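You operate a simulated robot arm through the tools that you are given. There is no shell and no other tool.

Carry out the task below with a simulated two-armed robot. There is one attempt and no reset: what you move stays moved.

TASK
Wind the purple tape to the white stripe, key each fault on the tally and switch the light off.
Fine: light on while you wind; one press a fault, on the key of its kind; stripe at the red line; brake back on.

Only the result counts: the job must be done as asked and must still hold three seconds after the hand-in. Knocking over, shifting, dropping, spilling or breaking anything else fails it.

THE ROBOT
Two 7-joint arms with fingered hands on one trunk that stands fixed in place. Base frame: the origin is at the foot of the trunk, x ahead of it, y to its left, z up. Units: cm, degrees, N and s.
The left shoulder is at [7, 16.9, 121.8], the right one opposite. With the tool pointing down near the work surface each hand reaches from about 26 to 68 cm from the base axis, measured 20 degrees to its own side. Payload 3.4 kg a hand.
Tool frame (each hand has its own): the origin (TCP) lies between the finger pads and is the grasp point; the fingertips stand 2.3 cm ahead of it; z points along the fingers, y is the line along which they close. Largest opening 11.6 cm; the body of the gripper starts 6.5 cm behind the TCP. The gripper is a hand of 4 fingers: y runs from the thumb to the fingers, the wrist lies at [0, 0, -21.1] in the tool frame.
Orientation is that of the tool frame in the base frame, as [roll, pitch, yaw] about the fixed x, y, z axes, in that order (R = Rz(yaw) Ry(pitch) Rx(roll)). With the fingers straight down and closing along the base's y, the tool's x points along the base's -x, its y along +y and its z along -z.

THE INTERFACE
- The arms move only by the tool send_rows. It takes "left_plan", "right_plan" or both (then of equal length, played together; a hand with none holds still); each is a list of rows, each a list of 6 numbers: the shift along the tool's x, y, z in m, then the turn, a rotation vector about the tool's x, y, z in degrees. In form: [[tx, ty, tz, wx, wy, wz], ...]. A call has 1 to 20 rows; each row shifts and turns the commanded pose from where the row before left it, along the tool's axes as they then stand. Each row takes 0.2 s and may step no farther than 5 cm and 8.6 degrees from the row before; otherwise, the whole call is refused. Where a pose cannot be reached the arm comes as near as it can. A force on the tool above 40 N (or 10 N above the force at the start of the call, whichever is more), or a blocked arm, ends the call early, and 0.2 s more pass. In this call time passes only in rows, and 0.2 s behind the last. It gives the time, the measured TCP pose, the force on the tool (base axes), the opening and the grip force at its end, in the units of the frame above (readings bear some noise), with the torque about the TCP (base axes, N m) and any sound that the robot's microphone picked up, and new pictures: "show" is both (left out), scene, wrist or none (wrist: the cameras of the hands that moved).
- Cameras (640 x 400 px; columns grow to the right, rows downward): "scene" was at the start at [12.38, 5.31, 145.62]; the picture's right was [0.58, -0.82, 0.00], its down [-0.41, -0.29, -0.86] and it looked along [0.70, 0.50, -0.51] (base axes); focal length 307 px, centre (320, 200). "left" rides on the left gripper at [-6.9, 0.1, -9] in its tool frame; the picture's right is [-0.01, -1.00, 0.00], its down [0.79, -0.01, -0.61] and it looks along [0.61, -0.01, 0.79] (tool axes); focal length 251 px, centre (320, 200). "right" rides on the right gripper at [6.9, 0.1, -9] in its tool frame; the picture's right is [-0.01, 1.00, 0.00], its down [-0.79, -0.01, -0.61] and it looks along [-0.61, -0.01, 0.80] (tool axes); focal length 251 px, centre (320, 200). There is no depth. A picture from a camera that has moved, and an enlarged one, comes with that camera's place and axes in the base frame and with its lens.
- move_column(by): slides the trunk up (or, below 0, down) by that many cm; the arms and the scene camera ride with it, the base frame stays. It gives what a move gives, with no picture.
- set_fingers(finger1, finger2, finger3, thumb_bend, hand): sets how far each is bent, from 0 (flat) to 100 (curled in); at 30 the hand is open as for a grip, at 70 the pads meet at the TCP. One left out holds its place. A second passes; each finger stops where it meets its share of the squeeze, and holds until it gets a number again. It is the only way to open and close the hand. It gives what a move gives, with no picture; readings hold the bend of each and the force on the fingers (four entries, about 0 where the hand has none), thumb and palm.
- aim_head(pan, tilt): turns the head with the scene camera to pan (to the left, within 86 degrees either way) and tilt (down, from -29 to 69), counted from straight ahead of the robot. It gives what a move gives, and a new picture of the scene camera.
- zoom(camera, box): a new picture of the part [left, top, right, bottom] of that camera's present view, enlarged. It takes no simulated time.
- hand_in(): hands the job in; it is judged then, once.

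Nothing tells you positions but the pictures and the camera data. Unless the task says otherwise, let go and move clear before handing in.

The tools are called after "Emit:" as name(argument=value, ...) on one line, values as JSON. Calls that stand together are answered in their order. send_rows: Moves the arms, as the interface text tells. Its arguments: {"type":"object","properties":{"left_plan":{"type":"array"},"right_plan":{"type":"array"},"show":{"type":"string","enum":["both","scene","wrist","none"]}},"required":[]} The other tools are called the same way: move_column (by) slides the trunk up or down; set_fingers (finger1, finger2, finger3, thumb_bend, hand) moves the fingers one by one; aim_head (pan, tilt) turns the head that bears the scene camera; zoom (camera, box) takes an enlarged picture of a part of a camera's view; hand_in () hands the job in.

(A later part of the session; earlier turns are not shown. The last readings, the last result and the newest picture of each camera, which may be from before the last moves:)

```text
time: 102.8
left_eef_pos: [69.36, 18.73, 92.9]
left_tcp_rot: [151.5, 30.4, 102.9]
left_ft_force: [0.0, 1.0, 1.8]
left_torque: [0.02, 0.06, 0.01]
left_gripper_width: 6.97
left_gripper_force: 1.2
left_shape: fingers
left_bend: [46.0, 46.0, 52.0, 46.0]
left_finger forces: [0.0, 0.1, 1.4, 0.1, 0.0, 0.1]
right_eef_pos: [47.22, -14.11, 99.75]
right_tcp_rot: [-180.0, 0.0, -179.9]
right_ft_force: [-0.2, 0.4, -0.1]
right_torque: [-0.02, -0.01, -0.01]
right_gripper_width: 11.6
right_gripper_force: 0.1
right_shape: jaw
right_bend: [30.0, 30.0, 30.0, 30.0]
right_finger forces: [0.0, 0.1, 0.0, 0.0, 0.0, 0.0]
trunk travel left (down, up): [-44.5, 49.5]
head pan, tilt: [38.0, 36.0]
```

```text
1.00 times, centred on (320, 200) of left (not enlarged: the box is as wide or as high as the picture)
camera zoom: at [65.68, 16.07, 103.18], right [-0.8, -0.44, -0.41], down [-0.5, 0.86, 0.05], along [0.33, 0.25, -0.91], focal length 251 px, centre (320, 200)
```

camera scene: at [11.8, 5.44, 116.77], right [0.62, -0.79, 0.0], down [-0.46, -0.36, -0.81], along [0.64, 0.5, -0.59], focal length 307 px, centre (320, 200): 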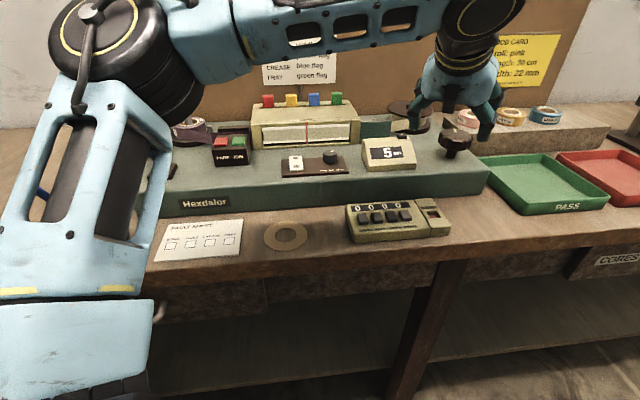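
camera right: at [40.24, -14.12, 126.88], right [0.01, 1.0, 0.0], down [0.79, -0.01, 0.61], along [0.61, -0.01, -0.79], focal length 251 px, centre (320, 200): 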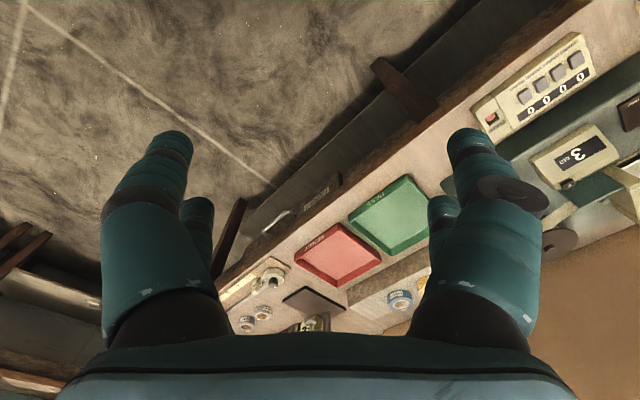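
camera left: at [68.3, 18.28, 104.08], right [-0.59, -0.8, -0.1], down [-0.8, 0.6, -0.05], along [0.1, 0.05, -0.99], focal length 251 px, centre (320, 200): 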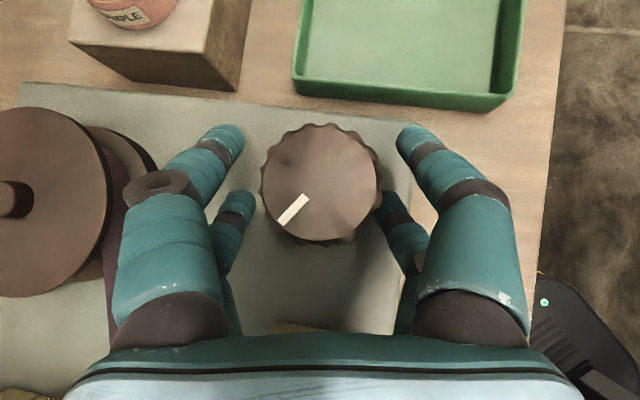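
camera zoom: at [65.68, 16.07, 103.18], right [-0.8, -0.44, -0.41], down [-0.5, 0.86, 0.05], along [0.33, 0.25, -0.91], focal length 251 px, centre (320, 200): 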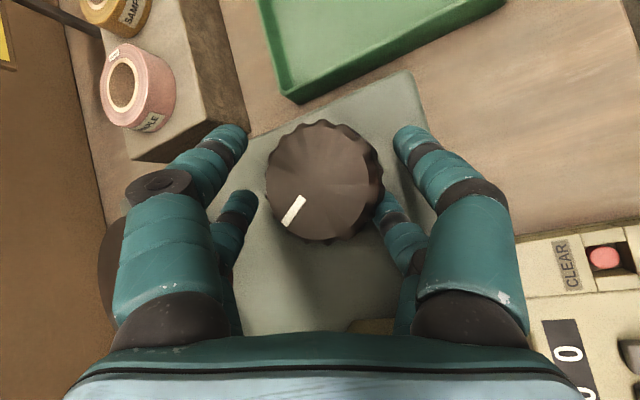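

The stripe holds. I'll back the hand off, raise the trunk to the earlier height and reorient for the brake.

Emit:
send_rows(left_plan=[[0, 0, -0.03, 0, 0, 0], [0, 0, -0.03, 0, 0, 0], [0, 0, -0.03, 0, 0, 0], [0, 0, -0.03, 0, 0, 0], [0, 0, 0, 0, 0, -7.6], [0, 0, 0, 0, 0, -7.6], [0, 0, 0, 0, 0, -7.6], [0, 0, 0, 0, 0, -7.6], [0, 0, 0, 0, 0, -7.6]], show="none")

Emit:
move_column(by=18)

Emit:
zoom(camera="scene", box=[0, 0, 640, 400])

```text
time: 104.8
left_eef_pos: [62.35, 22.71, 101.97]
left_tcp_rot: [179.1, 40.6, 148.6]
left_ft_force: [-0.4, 0.9, 0.2]
left_torque: [0.02, -0.01, 0.02]
left_gripper_width: 6.97
left_gripper_force: 0.2
left_shape: fingers
left_bend: [46.0, 46.0, 51.0, 46.0]
left_finger forces: [0.1, 0.0, 0.1, 0.0, 0.0, 0.0]
right_eef_pos: [47.16, -14.09, 99.72]
right_tcp_rot: [-179.9, -0.1, -179.9]
right_ft_force: [-0.2, -0.5, 0.0]
right_torque: [-0.04, -0.01, -0.02]
right_gripper_width: 11.6
right_gripper_force: 0.1
right_shape: jaw
right_bend: [30.0, 30.0, 30.0, 30.0]
right_finger forces: [0.0, 0.0, 0.1, 0.0, 0.0, 0.2]
trunk travel left (down, up): [-44.5, 49.5]
head pan, tilt: [38.0, 36.0]
```

```text
time: 106.8
left_eef_pos: [62.4, 22.79, 119.79]
left_tcp_rot: [179.1, 40.7, 148.4]
left_ft_force: [-0.9, 0.5, 0.2]
left_torque: [0.02, 0.0, 0.02]
left_gripper_width: 6.96
left_gripper_force: 0.0
left_shape: fingers
left_bend: [46.0, 46.0, 51.0, 46.0]
left_finger forces: [0.1, 0.1, 0.1, 0.1, 0.0, 0.0]
right_eef_pos: [47.11, -14.02, 117.82]
right_tcp_rot: [-180.0, 0.0, -179.9]
right_ft_force: [0.2, 0.6, 0.8]
right_torque: [-0.04, -0.01, -0.01]
right_gripper_width: 11.58
right_gripper_force: 0.0
right_shape: jaw
right_bend: [30.0, 30.0, 30.0, 30.0]
right_finger forces: [0.1, 0.0, 0.1, 0.0, 0.1, 0.0]
trunk travel left (down, up): [-62.5, 31.5]
head pan, tilt: [38.0, 36.0]
```

```text
1.00 times, centred on (320, 200) of scene (not enlarged: the box is as wide or as high as the picture)
camera zoom: at [11.94, 5.46, 134.75], right [0.62, -0.79, 0.0], down [-0.46, -0.36, -0.81], along [0.64, 0.5, -0.59], focal length 307 px, centre (320, 200)
```

zoom: 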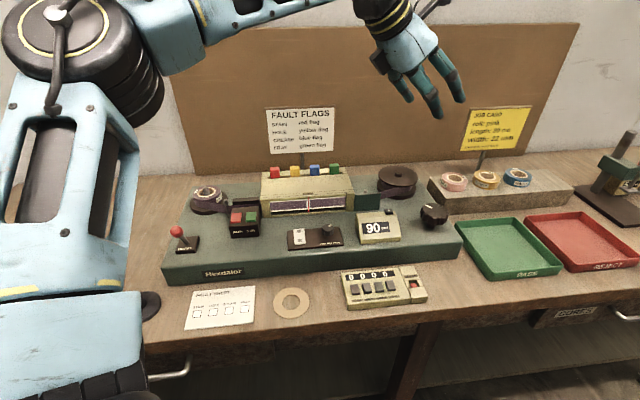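

Emit:
send_rows(left_plan=[[0.033, 0.0039, -0.0278, 0, 0, 0], [0.033, 0.0039, -0.0278, 0, 0, 0], [0.033, 0.0039, -0.0278, 0, 0, 0], [0.033, 0.0039, -0.0278, 0, 0, 0], [0.033, 0.0039, -0.0278, 0, 0, 0], [0, 0, 0, 0, 8.1, 0], [0, 0, 0, 0, 8.1, 0], [0, 0, 0, 0, 8.1, 0], [0, 0, 0, 0, 8.1, 0], [0, 0, 0, 0, 8.1, 0], [0, 0, 0, 0, 0, 7], [0, 0, 0, 0, 0, 7], [0, 0, 0, 7.5, 0, 0], [0, 0, 0, 7.5, 0, 0], [0, 0, 0, 7.5, 0, 0], [0, 0, 0, 7.5, 0, 0]], show="scene")

Emit:
set_fingers(hand="left", finger1=20, finger2=100, finger3=30, thumb_bend=100)

Emit:
set_fingers(hand="left", finger3=75)

Emit:
zoom(camera="left", box=[0, 0, 640, 400])

```text
time: 110.2
left_eef_pos: [43.33, 34.59, 116.9]
left_tcp_rot: [-151.0, 0.1, 134.8]
left_ft_force: [0.2, 0.2, 0.1]
left_torque: [-0.02, 0.0, 0.03]
left_gripper_width: 7.0
left_gripper_force: 0.0
left_shape: fingers
left_bend: [46.0, 46.0, 51.0, 46.0]
left_finger forces: [0.1, 0.0, 0.0, 0.0, 0.0, 0.0]
left hand out of reach, approached as far as the arm can: row 15, 16
right_eef_pos: [47.25, -14.03, 117.69]
right_tcp_rot: [-179.8, -0.1, -179.9]
right_ft_force: [-0.1, -1.1, 0.2]
right_torque: [-0.01, -0.03, 0.0]
right_gripper_width: 11.61
right_gripper_force: 0.0
right_shape: jaw
right_bend: [30.0, 30.0, 30.0, 30.0]
right_finger forces: [0.0, 0.1, 0.1, 0.1, 0.1, 0.1]
trunk travel left (down, up): [-62.5, 31.5]
head pan, tilt: [38.0, 36.0]
camera scene: at [11.97, 5.57, 134.75], right [0.62, -0.79, 0.0], down [-0.46, -0.36, -0.81], along [0.64, 0.5, -0.59], focal length 307 px, centre (320, 200)
```

scene: 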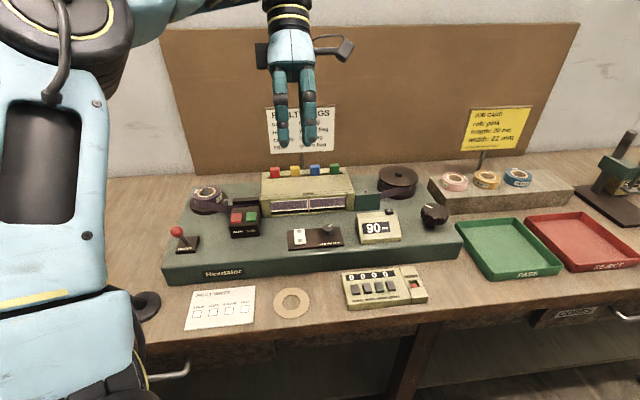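

```text
time: 111.2
left_eef_pos: [43.22, 34.45, 117.04]
left_tcp_rot: [-151.1, 0.0, 135.0]
left_ft_force: [-0.5, -0.7, -0.1]
left_torque: [0.02, -0.03, 0.0]
left_gripper_width: 4.06
left_gripper_force: 0.1
left_shape: fingers
left_bend: [20.0, 100.0, 30.0, 100.0]
left_finger forces: [0.0, 0.0, 0.0, 0.0, 0.1, 0.0]
right_eef_pos: [47.23, -14.04, 117.82]
right_tcp_rot: [180.0, -0.1, -179.9]
right_ft_force: [0.2, 0.3, 0.2]
right_torque: [-0.03, -0.01, 0.01]
right_gripper_width: 11.59
right_gripper_force: 0.1
right_shape: jaw
right_bend: [30.0, 30.0, 30.0, 30.0]
right_finger forces: [0.0, 0.0, 0.1, 0.0, 0.0, 0.0]
trunk travel left (down, up): [-62.5, 31.5]
head pan, tilt: [38.0, 36.0]
```

```text
time: 112.2
left_eef_pos: [43.36, 34.45, 117.05]
left_tcp_rot: [-151.2, 0.1, 135.0]
left_ft_force: [-0.5, -0.1, 0.5]
left_torque: [-0.02, 0.01, -0.02]
left_gripper_width: 4.03
left_gripper_force: 0.0
left_shape: fingers
left_bend: [20.0, 100.0, 75.0, 100.0]
left_finger forces: [0.1, 0.1, 0.0, 0.1, 0.1, 0.0]
right_eef_pos: [47.24, -14.04, 117.91]
right_tcp_rot: [180.0, 0.0, -179.9]
right_ft_force: [0.1, 0.0, 0.8]
right_torque: [0.01, 0.0, 0.0]
right_gripper_width: 11.56
right_gripper_force: 0.1
right_shape: jaw
right_bend: [30.0, 30.0, 30.0, 30.0]
right_finger forces: [0.0, 0.1, 0.0, 0.0, 0.0, 0.0]
trunk travel left (down, up): [-62.5, 31.5]
head pan, tilt: [38.0, 36.0]
```

```text
1.00 times, centred on (320, 200) of left (not enlarged: the box is as wide or as high as the picture)
camera zoom: at [51.36, 32.73, 124.76], right [-0.61, -0.63, 0.48], down [-0.36, 0.76, 0.54], along [-0.7, 0.15, -0.69], focal length 251 px, centre (320, 200)
```

zoom: 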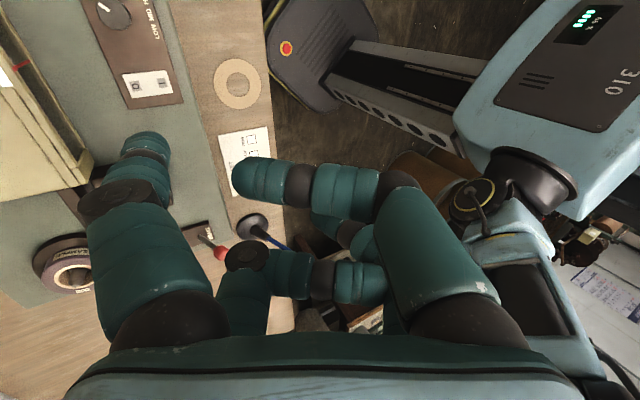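

Now I'll move the fingertip in front of the brake ball, which is at about (29.5, 55, 93), staying high first.

Emit:
send_rows(left_plan=[[0.0379, 0.0004, 0.0138, 0, 0, 0], [0.0379, 0.0004, 0.0138, 0, 0, 0], [0.0379, 0.0004, 0.0138, 0, 0, 0], [0.0379, 0.0004, 0.0138, 0, 0, 0], [0.0379, 0.0004, 0.0138, 0, 0, 0], [0.0379, 0.0004, 0.0138, 0, 0, 0], [0.0379, 0.0004, 0.0138, 0, 0, 0]], show="both")

Emit:
zoom(camera="scene", box=[90, 120, 240, 270])

```text
time: 113.8
left_eef_pos: [21.47, 50.26, 108.45]
left_tcp_rot: [-150.8, 0.1, 134.9]
left_ft_force: [-0.4, 0.5, -0.3]
left_torque: [-0.06, 0.02, -0.01]
left_gripper_width: 4.05
left_gripper_force: 0.1
left_shape: fingers
left_bend: [20.0, 100.0, 75.0, 100.0]
left_finger forces: [0.1, 0.0, 0.0, 0.0, 0.0, 0.0]
right_eef_pos: [46.95, -14.0, 117.88]
right_tcp_rot: [180.0, 0.2, -179.9]
right_ft_force: [0.1, 1.0, 0.5]
right_torque: [-0.04, 0.01, 0.0]
right_gripper_width: 11.59
right_gripper_force: 0.0
right_shape: jaw
right_bend: [30.0, 30.0, 30.0, 30.0]
right_finger forces: [0.0, 0.1, 0.0, 0.1, 0.0, 0.1]
trunk travel left (down, up): [-62.5, 31.5]
head pan, tilt: [38.0, 36.0]
camera scene: at [11.78, 5.54, 134.77], right [0.62, -0.79, 0.0], down [-0.46, -0.36, -0.81], along [0.64, 0.5, -0.59], focal length 307 px, centre (320, 200)
camera left: at [29.45, 48.53, 116.18], right [-0.61, -0.62, 0.49], down [-0.36, 0.77, 0.53], along [-0.71, 0.15, -0.69], focal length 251 px, centre (320, 200)
```

scene: 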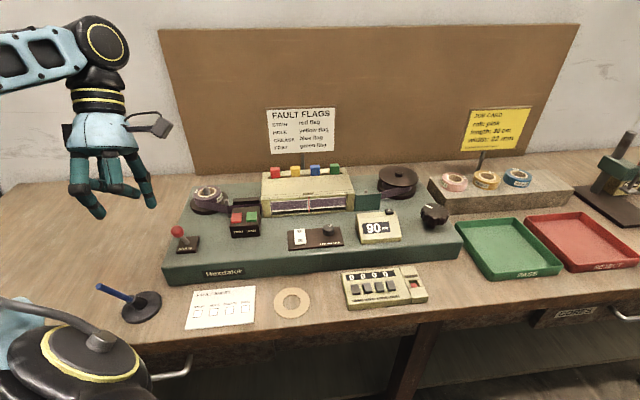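
left: 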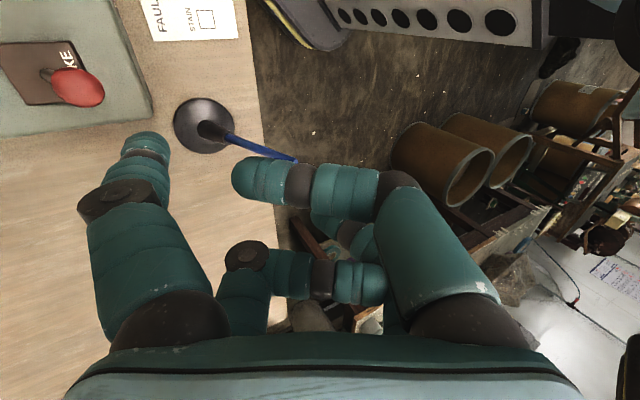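

```text
2.67 times, centred on (165, 195) of scene
camera zoom: at [11.78, 5.54, 134.77], right [0.62, -0.79, 0.0], down [-0.46, -0.36, -0.81], along [0.64, 0.5, -0.59], focal length 820 px, centre (733, 213)
```

zoom: 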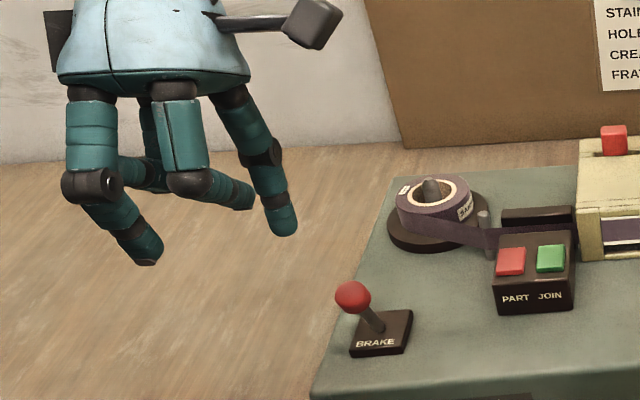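

Emit:
send_rows(left_plan=[[0, 0.0166, 0.0297, 0, 0, 0], [0, 0.0166, 0.0297, 0, 0, 0], [0, 0.0166, 0.0297, 0, 0, 0]], show="both")

Emit:
zoom(camera="scene", box=[90, 160, 240, 310])

```text
time: 114.7
left_eef_pos: [21.75, 49.93, 97.93]
left_tcp_rot: [-150.8, 0.0, 134.9]
left_ft_force: [-0.2, -0.3, -0.3]
left_torque: [-0.01, 0.0, 0.03]
left_gripper_width: 4.05
left_gripper_force: 0.0
left_shape: fingers
left_bend: [20.0, 100.0, 75.0, 100.0]
left_finger forces: [0.0, 0.1, 0.0, 0.0, 0.1, 0.0]
right_eef_pos: [47.23, -13.96, 117.77]
right_tcp_rot: [180.0, 0.1, -179.9]
right_ft_force: [0.2, 1.1, 1.0]
right_torque: [-0.01, 0.0, -0.01]
right_gripper_width: 11.62
right_gripper_force: 0.1
right_shape: jaw
right_bend: [30.0, 30.0, 30.0, 30.0]
right_finger forces: [0.0, 0.0, 0.1, 0.1, 0.1, 0.1]
trunk travel left (down, up): [-62.5, 31.5]
head pan, tilt: [38.0, 36.0]
camera scene: at [11.98, 5.5, 134.75], right [0.62, -0.79, 0.0], down [-0.46, -0.36, -0.81], along [0.64, 0.5, -0.59], focal length 307 px, centre (320, 200)
camera left: at [29.79, 48.24, 105.75], right [-0.61, -0.62, 0.49], down [-0.36, 0.77, 0.53], along [-0.71, 0.15, -0.69], focal length 251 px, centre (320, 200)
```

scene: 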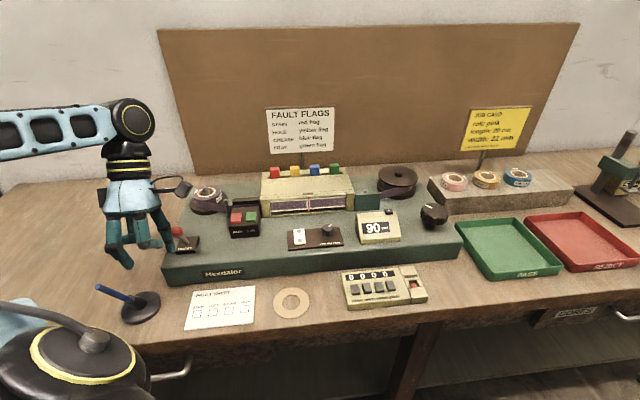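
left: 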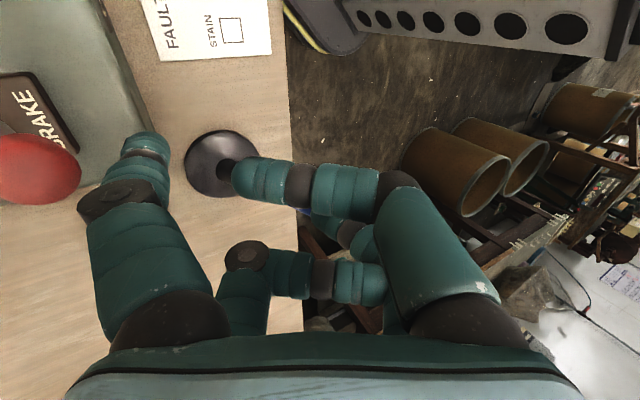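

```text
2.67 times, centred on (165, 235) of scene
camera zoom: at [11.98, 5.5, 134.75], right [0.62, -0.79, 0.0], down [-0.46, -0.36, -0.81], along [0.64, 0.5, -0.59], focal length 820 px, centre (733, 107)
```

zoom: 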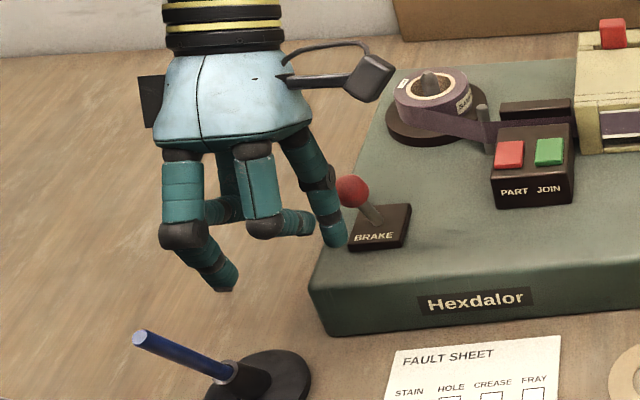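

Emit:
send_rows(left_plan=[[-0.0002, 0.007, -0.0039, 0, 0, 0], [-0.0002, 0.007, -0.0039, 0, 0, 0], [-0.0002, 0.007, -0.0039, 0, 0, 0], [-0.0002, 0.007, -0.0039, 0, 0, 0]], show="wrist")

Emit:
zoom(camera="scene", box=[90, 140, 240, 290])

```text
time: 115.7
left_eef_pos: [23.75, 52.11, 98.16]
left_tcp_rot: [-150.7, 0.1, 135.0]
left_ft_force: [0.0, -0.6, -0.4]
left_torque: [-0.03, 0.0, 0.0]
left_gripper_width: 4.0
left_gripper_force: 0.2
left_shape: fingers
left_bend: [21.0, 100.0, 75.0, 100.0]
left_finger forces: [0.4, 0.0, 0.1, 0.0, 0.0, 0.0]
right_eef_pos: [47.15, -14.1, 117.84]
right_tcp_rot: [180.0, 0.0, -179.8]
right_ft_force: [-0.1, 0.0, 0.2]
right_torque: [0.02, 0.0, 0.05]
right_gripper_width: 11.58
right_gripper_force: 0.1
right_shape: jaw
right_bend: [30.0, 30.0, 30.0, 30.0]
right_finger forces: [0.0, 0.1, 0.0, 0.0, 0.0, 0.0]
trunk travel left (down, up): [-62.5, 31.5]
head pan, tilt: [38.0, 36.0]
camera left: at [31.77, 50.51, 105.86], right [-0.61, -0.62, 0.49], down [-0.36, 0.77, 0.53], along [-0.71, 0.15, -0.69], focal length 251 px, centre (320, 200)
```

left: 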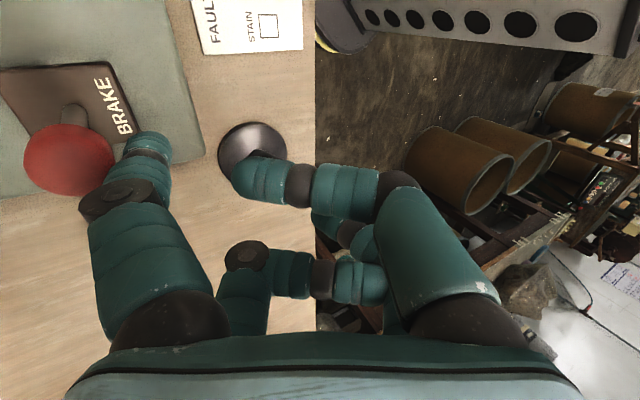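

```text
2.67 times, centred on (165, 215) of scene
camera zoom: at [11.95, 5.5, 134.75], right [0.62, -0.79, 0.0], down [-0.46, -0.36, -0.81], along [0.64, 0.5, -0.59], focal length 820 px, centre (733, 160)
```

zoom: 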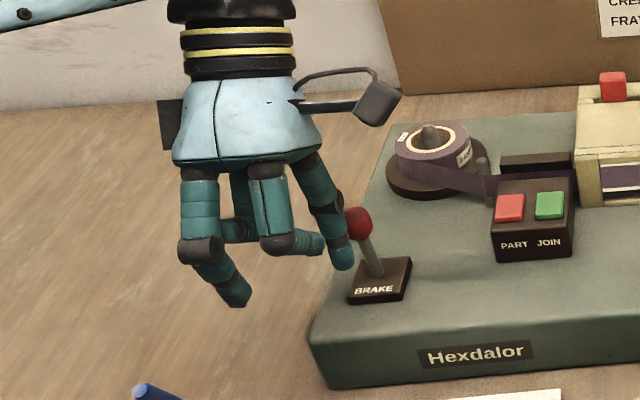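

The lever is moving back. I'll keep pushing.

Emit:
send_rows(left_plan=[[-0.0002, 0.007, -0.0039, 0, 0, 0], [-0.0002, 0.007, -0.0039, 0, 0, 0], [-0.0002, 0.007, -0.0039, 0, 0, 0], [-0.0002, 0.007, -0.0039, 0, 0, 0]], show="wrist")

Emit:
zoom(camera="scene", box=[90, 140, 240, 290])

```text
time: 116.7
left_eef_pos: [26.12, 54.45, 98.09]
left_tcp_rot: [-150.7, 0.0, 135.1]
left_ft_force: [-0.1, 0.1, 0.1]
left_torque: [0.0, 0.0, 0.02]
left_gripper_width: 4.03
left_gripper_force: 0.1
left_shape: fingers
left_bend: [20.0, 100.0, 75.0, 100.0]
left_finger forces: [0.0, 0.0, 0.1, 0.0, 0.0, 0.0]
right_eef_pos: [47.09, -14.03, 117.7]
right_tcp_rot: [-180.0, 0.0, -179.9]
right_ft_force: [0.0, 0.8, -0.1]
right_torque: [0.0, -0.01, -0.03]
right_gripper_width: 11.58
right_gripper_force: 0.2
right_shape: jaw
right_bend: [30.0, 30.0, 30.0, 30.0]
right_finger forces: [0.0, 0.0, 0.0, 0.0, 0.0, 0.1]
trunk travel left (down, up): [-62.5, 31.5]
head pan, tilt: [38.0, 36.0]
camera left: at [34.17, 52.82, 105.79], right [-0.61, -0.62, 0.49], down [-0.36, 0.77, 0.53], along [-0.71, 0.15, -0.69], focal length 251 px, centre (320, 200)
```

left: 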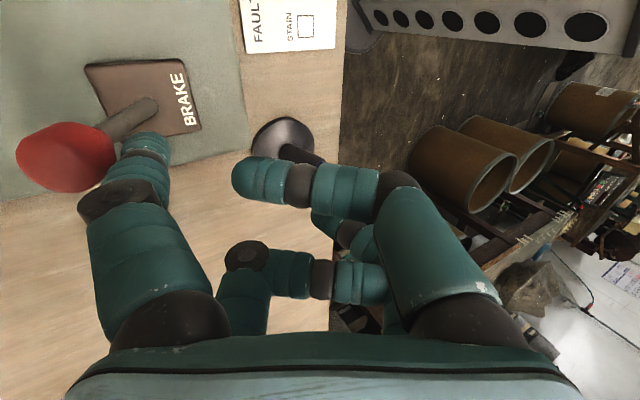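

```text
2.67 times, centred on (165, 215) of scene
camera zoom: at [11.95, 5.5, 134.75], right [0.62, -0.79, 0.0], down [-0.46, -0.36, -0.81], along [0.64, 0.5, -0.59], focal length 820 px, centre (733, 160)
```

zoom: 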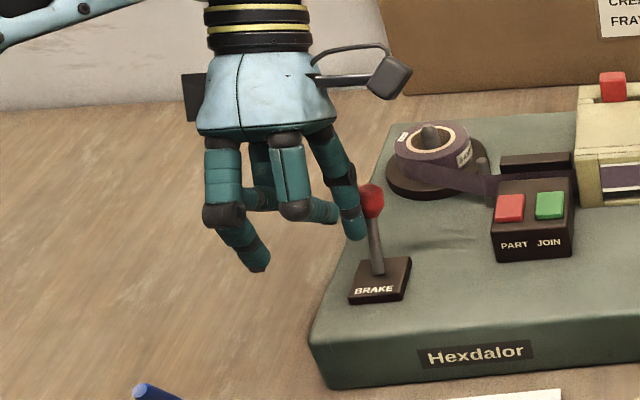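

The ball is back at its original spot, about (33.9, 58.7). One small extra push will confirm it's seated.

Emit:
send_rows(left_plan=[[-0.0002, 0.006, -0.0034, 0, 0, 0]], show="none")

Emit:
zoom(camera="scene", box=[120, 160, 240, 260])

```text
time: 117.0
left_eef_pos: [26.36, 54.91, 98.11]
left_tcp_rot: [-150.8, 0.1, 134.9]
left_ft_force: [-2.0, -0.3, -0.6]
left_torque: [-0.03, 0.01, -0.03]
left_gripper_width: 3.84
left_gripper_force: 1.5
left_shape: fingers
left_bend: [23.0, 100.0, 75.0, 100.0]
left_finger forces: [2.2, 0.0, 0.1, 0.1, 0.0, 0.0]
right_eef_pos: [47.05, -14.11, 117.79]
right_tcp_rot: [-180.0, -0.1, -179.9]
right_ft_force: [0.4, 0.1, 0.2]
right_torque: [-0.01, -0.01, -0.01]
right_gripper_width: 11.58
right_gripper_force: 0.0
right_shape: jaw
right_bend: [30.0, 30.0, 30.0, 30.0]
right_finger forces: [0.0, 0.1, 0.0, 0.0, 0.0, 0.1]
trunk travel left (down, up): [-62.5, 31.5]
head pan, tilt: [38.0, 36.0]
```

```text
4.00 times, centred on (180, 210) of scene
camera zoom: at [11.86, 5.44, 134.77], right [0.62, -0.79, 0.0], down [-0.46, -0.36, -0.81], along [0.64, 0.5, -0.59], focal length 1229 px, centre (880, 160)
```

zoom: 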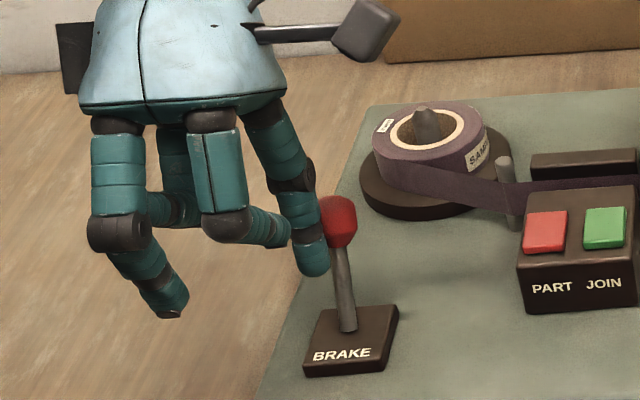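

The brake is on, resting against its stop. I'll back off and raise the hand, then check the window.

Emit:
send_rows(left_plan=[[0.0003, -0.01, 0.0056, 0, 0, 0], [0.0003, -0.01, 0.0056, 0, 0, 0], [0, -0.0146, -0.0262, 0, 0, 0], [0, -0.0195, -0.0349, 0, 0, 0], [0, -0.0195, -0.0349, 0, 0, 0]], show="scene")

Emit:
zoom(camera="scene", box=[250, 165, 430, 255])

Emit:
zoom(camera="scene", box=[285, 195, 335, 220])

Emit:
zoom(camera="scene", box=[335, 260, 435, 315])

Emit:
zoom(camera="scene", box=[150, 180, 250, 260])

```text
time: 118.2
left_eef_pos: [25.01, 53.24, 109.34]
left_tcp_rot: [-150.8, -0.1, 135.0]
left_ft_force: [0.4, -0.2, 0.0]
left_torque: [0.02, 0.01, 0.03]
left_gripper_width: 4.05
left_gripper_force: 0.0
left_shape: fingers
left_bend: [20.0, 100.0, 75.0, 100.0]
left_finger forces: [0.0, 0.0, 0.0, 0.1, 0.0, 0.0]
right_eef_pos: [47.13, -14.24, 117.71]
right_tcp_rot: [179.9, 0.0, 180.0]
right_ft_force: [0.6, -0.1, -0.5]
right_torque: [0.0, -0.02, 0.02]
right_gripper_width: 11.6
right_gripper_force: 0.0
right_shape: jaw
right_bend: [30.0, 30.0, 30.0, 30.0]
right_finger forces: [0.1, 0.0, 0.1, 0.0, 0.0, 0.0]
trunk travel left (down, up): [-62.5, 31.5]
head pan, tilt: [38.0, 36.0]
camera scene: at [11.92, 5.25, 134.76], right [0.62, -0.79, 0.0], down [-0.46, -0.36, -0.81], along [0.64, 0.5, -0.59], focal length 307 px, centre (320, 200)
```

scene: 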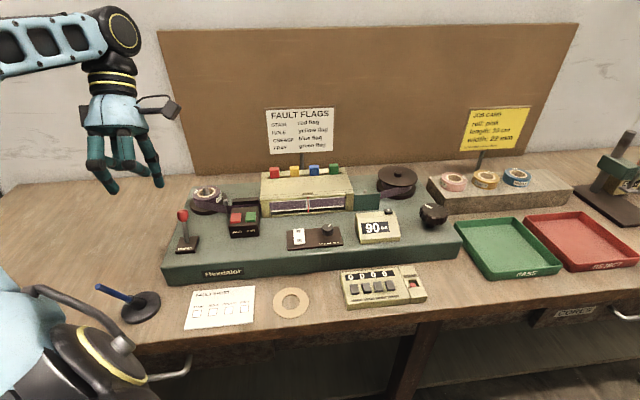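

```text
3.56 times, centred on (340, 210) of scene
camera zoom: at [11.92, 5.25, 134.76], right [0.62, -0.79, 0.0], down [-0.46, -0.36, -0.81], along [0.64, 0.5, -0.59], focal length 1093 px, centre (249, 164)
```

zoom: 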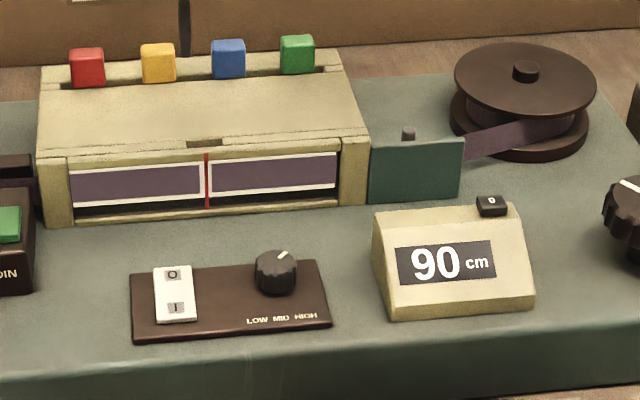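

```text
12.80 times, centred on (310, 208) of scene
camera zoom: at [11.92, 5.25, 134.76], right [0.62, -0.79, 0.0], down [-0.46, -0.36, -0.81], along [0.64, 0.5, -0.59], focal length 3934 px, centre (448, 104)
```

zoom: 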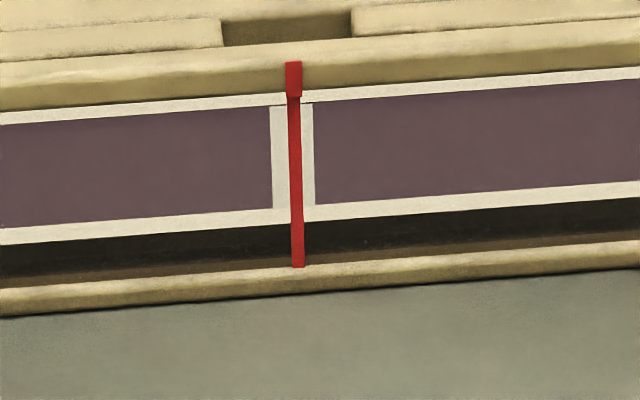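

```text
6.40 times, centred on (385, 288) of scene
camera zoom: at [11.92, 5.25, 134.76], right [0.62, -0.79, 0.0], down [-0.46, -0.36, -0.81], along [0.64, 0.5, -0.59], focal length 1967 px, centre (-96, -360)
```

zoom: 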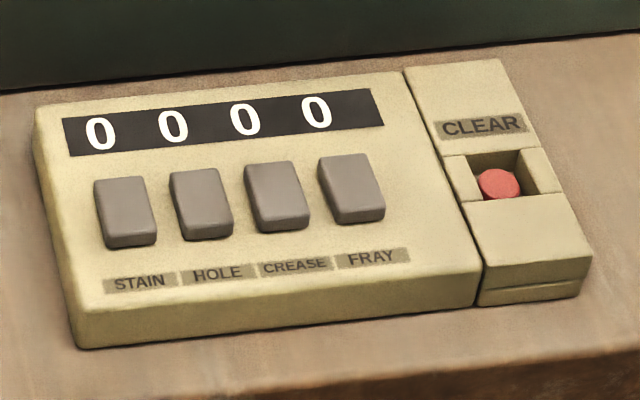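

```text
5.00 times, centred on (200, 220) of scene
camera zoom: at [11.92, 5.25, 134.76], right [0.62, -0.79, 0.0], down [-0.46, -0.36, -0.81], along [0.64, 0.5, -0.59], focal length 1537 px, centre (920, 100)
```

zoom: 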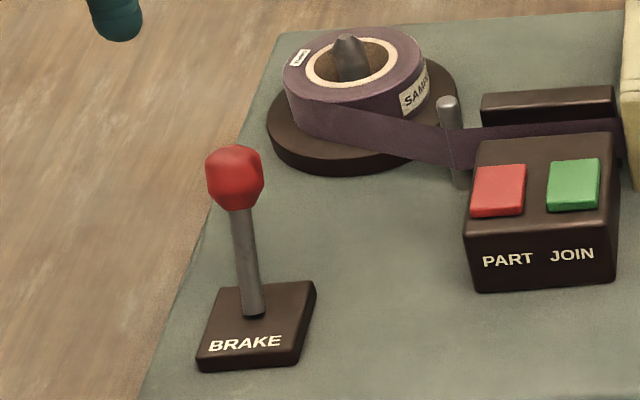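

The brake is on and the stripe is still centred. Faults seen: one FRAY and one HOLE. Next I'll move the pointer over the tally's HOLE key, near (48.7, 22.2).

Emit:
send_rows(left_plan=[[0, 0, 0, 0, -3.66, -6.55], [0, 0, 0, 0, -3.66, -6.55], [0, 0, 0, 0, -3.66, -6.55], [0, 0, 0, 0, -3.66, -6.55], [0, 0, 0, 0, -3.66, -6.55], [0, 0, 0, 0, -3.66, -6.55], [-0.0214, -0.0295, 0.0233, 0, 0, 0], [-0.0214, -0.0295, 0.0233, 0, 0, 0], [-0.0214, -0.0295, 0.0233, 0, 0, 0], [-0.0214, -0.0295, 0.0233, 0, 0, 0], [-0.0214, -0.0295, 0.0233, 0, 0, 0], [-0.0214, -0.0295, 0.0233, 0, 0, 0], [-0.0214, -0.0295, 0.0233, 0, 0, 0], [-0.0214, -0.0295, 0.0233, 0, 0, 0], [-0.0214, -0.0295, 0.0233, 0, 0, 0], [-0.0214, -0.0295, 0.0233, 0, 0, 0]], show="both")

Emit:
zoom(camera="left", box=[60, 0, 260, 180])

Emit:
zoom(camera="scene", box=[310, 180, 430, 310])

```text
time: 121.7
left_eef_pos: [46.51, 15.84, 103.3]
left_tcp_rot: [-150.8, -0.1, -180.0]
left_ft_force: [0.0, -0.3, 0.1]
left_torque: [0.06, -0.01, -0.02]
left_gripper_width: 4.04
left_gripper_force: 0.0
left_shape: fingers
left_bend: [20.0, 100.0, 75.0, 100.0]
left_finger forces: [0.1, 0.0, 0.0, 0.1, 0.1, 0.1]
right_eef_pos: [47.28, -14.2, 117.63]
right_tcp_rot: [179.9, -0.1, -179.9]
right_ft_force: [0.7, 0.1, -0.9]
right_torque: [0.04, 0.0, -0.01]
right_gripper_width: 11.58
right_gripper_force: 0.0
right_shape: jaw
right_bend: [30.0, 30.0, 30.0, 30.0]
right_finger forces: [0.0, 0.0, 0.1, 0.1, 0.0, 0.1]
trunk travel left (down, up): [-62.5, 31.5]
head pan, tilt: [38.0, 36.0]
camera scene: at [12.03, 5.29, 134.76], right [0.62, -0.79, 0.0], down [-0.46, -0.36, -0.81], along [0.64, 0.5, -0.59], focal length 307 px, centre (320, 200)
camera left: at [53.32, 20.31, 111.03], right [0.01, -0.87, 0.49], down [-0.79, 0.29, 0.53], along [-0.61, -0.39, -0.69], focal length 251 px, centre (320, 200)
```

scene: 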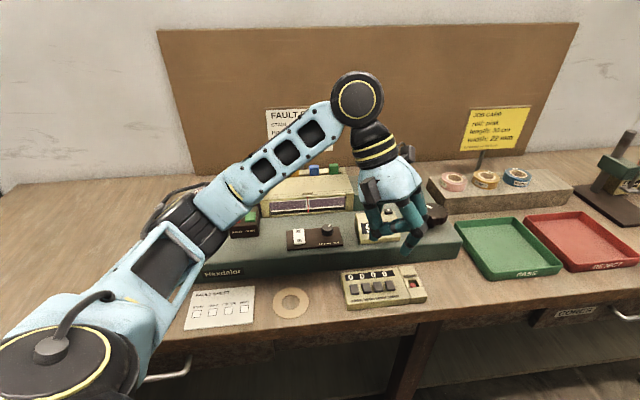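
left: 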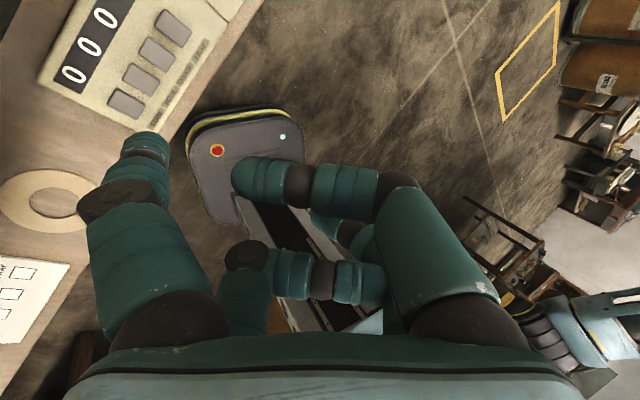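

```text
2.22 times, centred on (160, 90) of left
camera zoom: at [53.32, 20.31, 111.03], right [0.01, -0.87, 0.49], down [-0.79, 0.29, 0.53], along [-0.61, -0.39, -0.69], focal length 559 px, centre (676, 444)
```

zoom: 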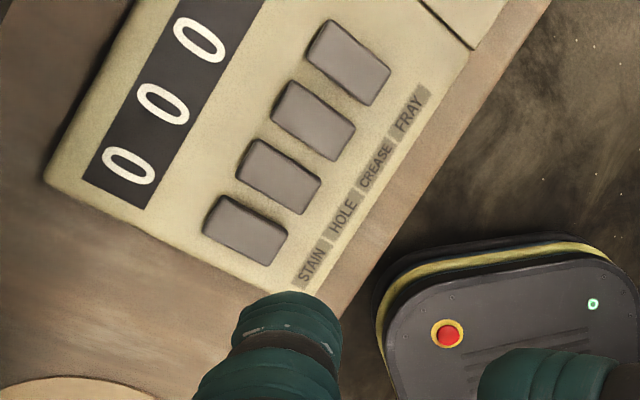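

```text
3.08 times, centred on (370, 245) of scene
camera zoom: at [12.03, 5.29, 134.76], right [0.62, -0.79, 0.0], down [-0.46, -0.36, -0.81], along [0.64, 0.5, -0.59], focal length 946 px, centre (166, 62)
```

zoom: 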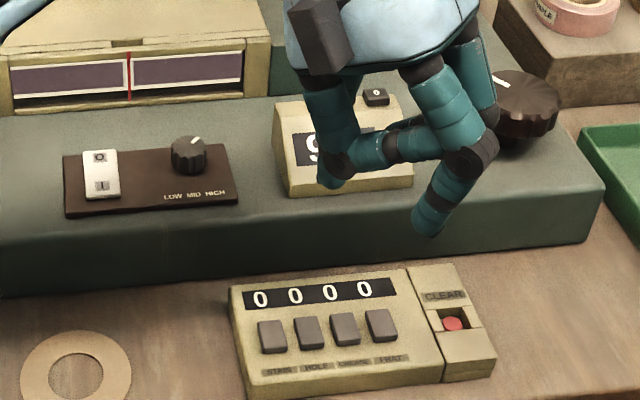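

Emit:
send_rows(left_plan=[[0.001, 0.0155, 0.0257, 0, 0, 0], [0.001, 0.0155, 0.0257, 0, 0, 0], [0.001, 0.0155, 0.0257, 0, 0, 0]], show="wrist")

Emit:
zoom(camera="left", box=[60, 0, 260, 180])

Emit:
zoom(camera="scene", box=[320, 220, 430, 310])

```text
time: 122.5
left_eef_pos: [45.96, 16.47, 94.38]
left_tcp_rot: [-150.7, 0.0, -180.0]
left_ft_force: [0.3, -0.1, -0.6]
left_torque: [0.01, -0.01, 0.0]
left_gripper_width: 4.05
left_gripper_force: 0.1
left_shape: fingers
left_bend: [20.0, 100.0, 75.0, 100.0]
left_finger forces: [0.0, 0.0, 0.0, 0.0, 0.1, 0.0]
right_eef_pos: [47.09, -14.09, 117.81]
right_tcp_rot: [180.0, 0.0, -179.8]
right_ft_force: [1.0, 0.2, 0.1]
right_torque: [-0.02, -0.01, -0.01]
right_gripper_width: 11.62
right_gripper_force: 0.1
right_shape: jaw
right_bend: [30.0, 30.0, 30.0, 30.0]
right_finger forces: [0.0, 0.0, 0.1, 0.0, 0.0, 0.0]
trunk travel left (down, up): [-62.5, 31.5]
head pan, tilt: [38.0, 36.0]
camera left: at [52.92, 21.02, 102.1], right [0.01, -0.87, 0.49], down [-0.79, 0.29, 0.53], along [-0.61, -0.39, -0.69], focal length 251 px, centre (320, 200)
```

left: 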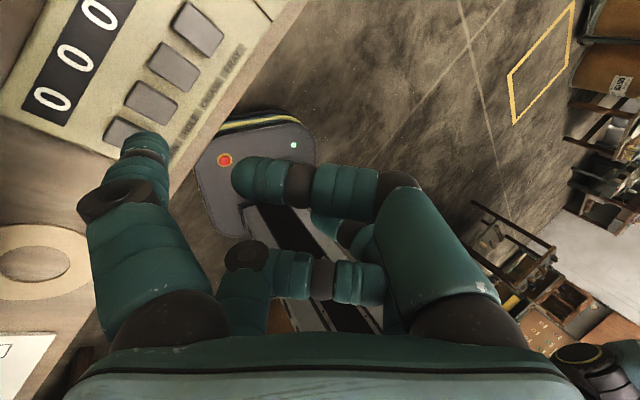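

```text
2.22 times, centred on (160, 90) of left
camera zoom: at [52.92, 21.02, 102.1], right [0.01, -0.87, 0.49], down [-0.79, 0.29, 0.53], along [-0.61, -0.39, -0.69], focal length 559 px, centre (676, 444)
```

zoom: 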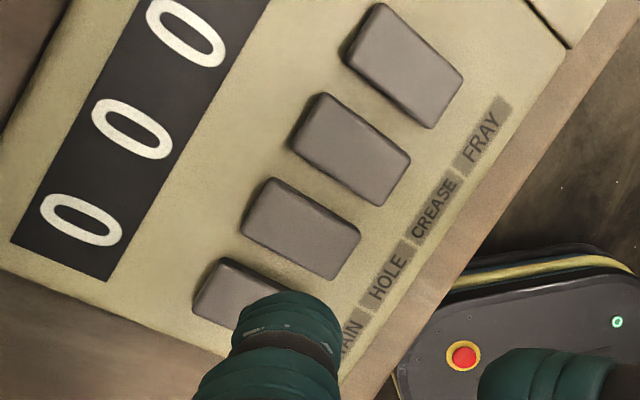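

```text
4.44 times, centred on (375, 265) of scene
camera zoom: at [11.92, 5.52, 134.76], right [0.62, -0.79, 0.0], down [-0.46, -0.36, -0.81], along [0.64, 0.5, -0.59], focal length 1366 px, centre (76, -89)
```

zoom: 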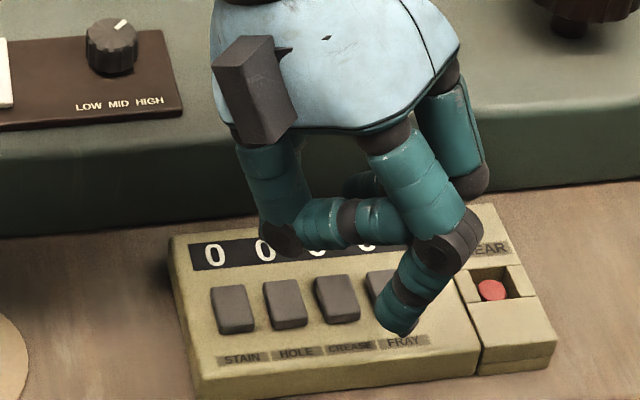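

Emit:
send_rows(left_plan=[[0.001, 0.007, 0.0161, 0, 0, 0], [0.001, 0.007, 0.0161, 0, 0, 0]], show="none")

Emit:
zoom(camera="left", box=[60, 0, 260, 180])

Emit:
zoom(camera="scene", box=[320, 220, 430, 310])

```text
time: 123.0
left_eef_pos: [45.72, 16.27, 90.84]
left_tcp_rot: [-150.7, 0.0, -180.0]
left_ft_force: [-0.5, -0.2, 0.5]
left_torque: [-0.04, 0.01, 0.03]
left_gripper_width: 4.05
left_gripper_force: 0.0
left_shape: fingers
left_bend: [20.0, 100.0, 75.0, 100.0]
left_finger forces: [0.1, 0.1, 0.0, 0.1, 0.1, 0.1]
right_eef_pos: [47.23, -13.99, 117.78]
right_tcp_rot: [-180.0, 0.0, -180.0]
right_ft_force: [-0.5, -0.1, 0.1]
right_torque: [-0.02, -0.01, -0.02]
right_gripper_width: 11.6
right_gripper_force: 0.1
right_shape: jaw
right_bend: [30.0, 30.0, 30.0, 30.0]
right_finger forces: [0.0, 0.1, 0.0, 0.0, 0.1, 0.0]
trunk travel left (down, up): [-62.5, 31.5]
head pan, tilt: [38.0, 36.0]
```

```text
2.22 times, centred on (160, 90) of left
camera zoom: at [52.7, 20.85, 98.48], right [0.01, -0.87, 0.49], down [-0.79, 0.29, 0.53], along [-0.61, -0.39, -0.69], focal length 559 px, centre (676, 444)
```

zoom: 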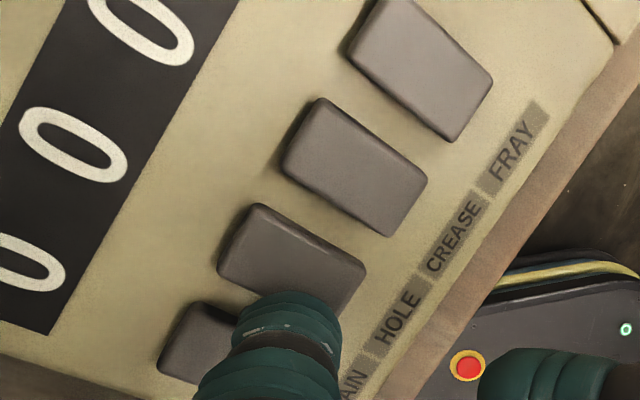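

```text
4.44 times, centred on (375, 265) of scene
camera zoom: at [11.93, 5.48, 134.76], right [0.62, -0.79, 0.0], down [-0.46, -0.36, -0.81], along [0.64, 0.5, -0.59], focal length 1366 px, centre (76, -89)
```

zoom: 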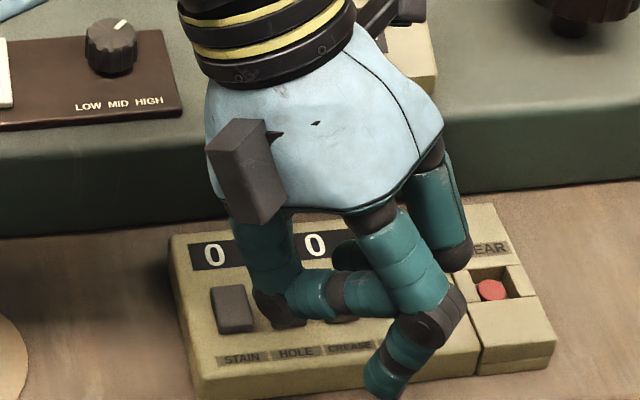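

Emit:
send_rows(left_plan=[[0, 0.0031, 0.0088, 0, 0, 0]], show="none")

Emit:
zoom(camera="left", box=[60, 0, 260, 180])

```text
time: 123.5
left_eef_pos: [45.72, 16.15, 89.95]
left_tcp_rot: [-150.7, 0.1, -180.0]
left_ft_force: [0.8, 0.3, 5.7]
left_torque: [0.43, -0.19, -0.06]
left_gripper_width: 4.14
left_gripper_force: 2.1
left_shape: fingers
left_bend: [19.0, 100.0, 75.0, 100.0]
left_finger forces: [5.8, 0.1, 0.0, 0.0, 0.0, 0.0]
right_eef_pos: [47.11, -14.12, 117.78]
right_tcp_rot: [180.0, 0.0, -179.8]
right_ft_force: [-0.3, -0.4, 0.1]
right_torque: [0.0, 0.01, 0.0]
right_gripper_width: 11.6
right_gripper_force: 0.0
right_shape: jaw
right_bend: [30.0, 30.0, 30.0, 30.0]
right_finger forces: [0.0, 0.0, 0.0, 0.0, 0.0, 0.1]
trunk travel left (down, up): [-62.5, 31.5]
head pan, tilt: [38.0, 36.0]
heard: click
```

```text
2.22 times, centred on (160, 90) of left
camera zoom: at [52.62, 20.57, 97.67], right [0.01, -0.87, 0.49], down [-0.8, 0.29, 0.53], along [-0.61, -0.39, -0.69], focal length 559 px, centre (676, 444)
```

zoom: 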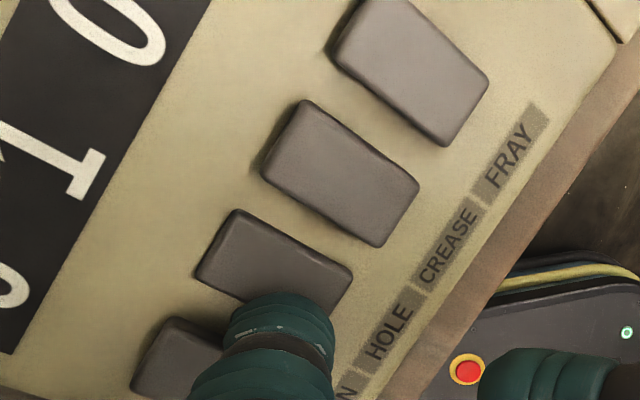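

A click, and the HOLE digit shows 1. I'll lift straight up and check the display.

Emit:
send_rows(left_plan=[[0, -0.0098, -0.0175, 0, 0, 0], [0, -0.0146, -0.0262, 0, 0, 0]], show="none")

Emit:
zoom(camera="left", box=[0, 0, 300, 190])

Emit:
zoom(camera="scene", box=[320, 220, 430, 310])

```text
time: 124.0
left_eef_pos: [45.8, 16.27, 94.84]
left_tcp_rot: [-150.7, 0.1, -179.9]
left_ft_force: [-0.3, -0.1, 1.2]
left_torque: [-0.02, 0.04, -0.01]
left_gripper_width: 4.07
left_gripper_force: 0.0
left_shape: fingers
left_bend: [20.0, 100.0, 75.0, 100.0]
left_finger forces: [0.0, 0.1, 0.0, 0.1, 0.0, 0.0]
right_eef_pos: [47.08, -14.0, 117.7]
right_tcp_rot: [-180.0, 0.0, -180.0]
right_ft_force: [0.4, -0.2, 0.1]
right_torque: [-0.02, -0.02, 0.01]
right_gripper_width: 11.58
right_gripper_force: 0.1
right_shape: jaw
right_bend: [30.0, 30.0, 30.0, 30.0]
right_finger forces: [0.0, 0.0, 0.1, 0.0, 0.0, 0.0]
trunk travel left (down, up): [-62.5, 31.5]
head pan, tilt: [38.0, 36.0]
```

```text
2.11 times, centred on (150, 95) of left
camera zoom: at [52.64, 20.71, 102.62], right [0.01, -0.87, 0.49], down [-0.79, 0.29, 0.53], along [-0.61, -0.39, -0.69], focal length 529 px, centre (678, 421)
```

zoom: 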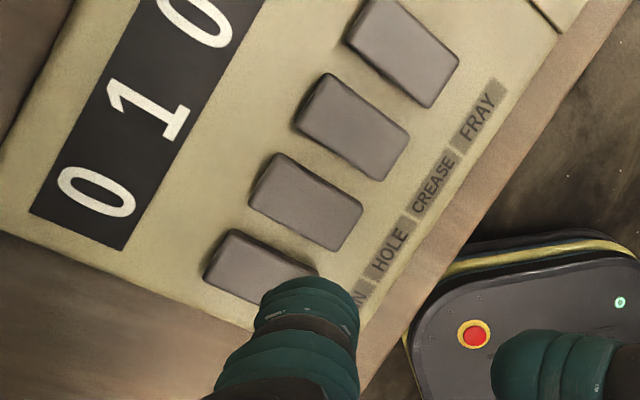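

```text
4.44 times, centred on (375, 265) of scene
camera zoom: at [11.88, 5.42, 134.76], right [0.62, -0.79, 0.0], down [-0.46, -0.36, -0.81], along [0.64, 0.5, -0.59], focal length 1366 px, centre (76, -89)
```

zoom: 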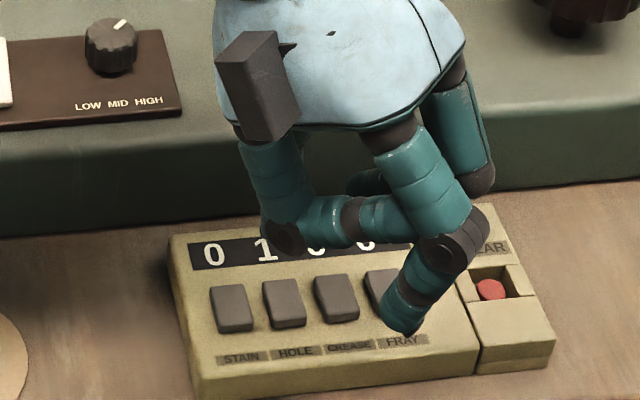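

HOLE reads 1. Next is the FRAY key, two key pitches to the right.

Emit:
send_rows(left_plan=[[-0.0175, -0.0153, 0.0085, 0, 0, 0], [-0.0175, -0.0153, 0.0085, 0, 0, 0]], show="none")

Emit:
zoom(camera="left", box=[0, 0, 300, 190])

Emit:
zoom(camera="scene", box=[320, 220, 430, 310])

```text
time: 124.7
left_eef_pos: [49.22, 12.71, 94.84]
left_tcp_rot: [-150.8, -0.1, -179.9]
left_ft_force: [-0.3, 0.1, -0.2]
left_torque: [0.02, 0.04, 0.02]
left_gripper_width: 4.11
left_gripper_force: 0.1
left_shape: fingers
left_bend: [20.0, 100.0, 75.0, 100.0]
left_finger forces: [0.0, 0.0, 0.0, 0.0, 0.1, 0.1]
right_eef_pos: [47.21, -14.1, 117.68]
right_tcp_rot: [-180.0, 0.0, -179.9]
right_ft_force: [0.2, -0.3, 0.0]
right_torque: [-0.01, -0.04, 0.05]
right_gripper_width: 11.59
right_gripper_force: 0.0
right_shape: jaw
right_bend: [30.0, 30.0, 30.0, 30.0]
right_finger forces: [0.0, 0.0, 0.1, 0.0, 0.1, 0.0]
trunk travel left (down, up): [-62.5, 31.5]
head pan, tilt: [38.0, 36.0]
```

```text
2.11 times, centred on (150, 95) of left
camera zoom: at [56.27, 17.11, 102.54], right [0.01, -0.87, 0.49], down [-0.79, 0.29, 0.53], along [-0.61, -0.39, -0.69], focal length 529 px, centre (678, 421)
```

zoom: 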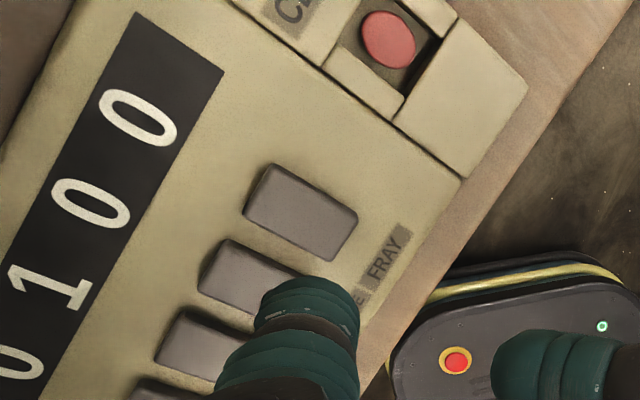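

```text
4.44 times, centred on (375, 265) of scene
camera zoom: at [11.97, 5.38, 134.76], right [0.62, -0.79, 0.0], down [-0.46, -0.36, -0.81], along [0.64, 0.5, -0.59], focal length 1366 px, centre (76, -89)
```

zoom: 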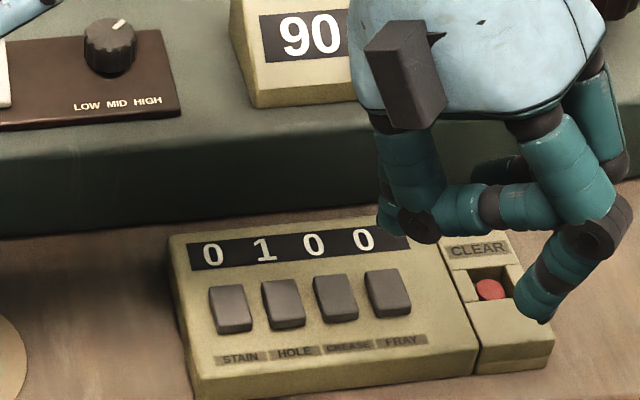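

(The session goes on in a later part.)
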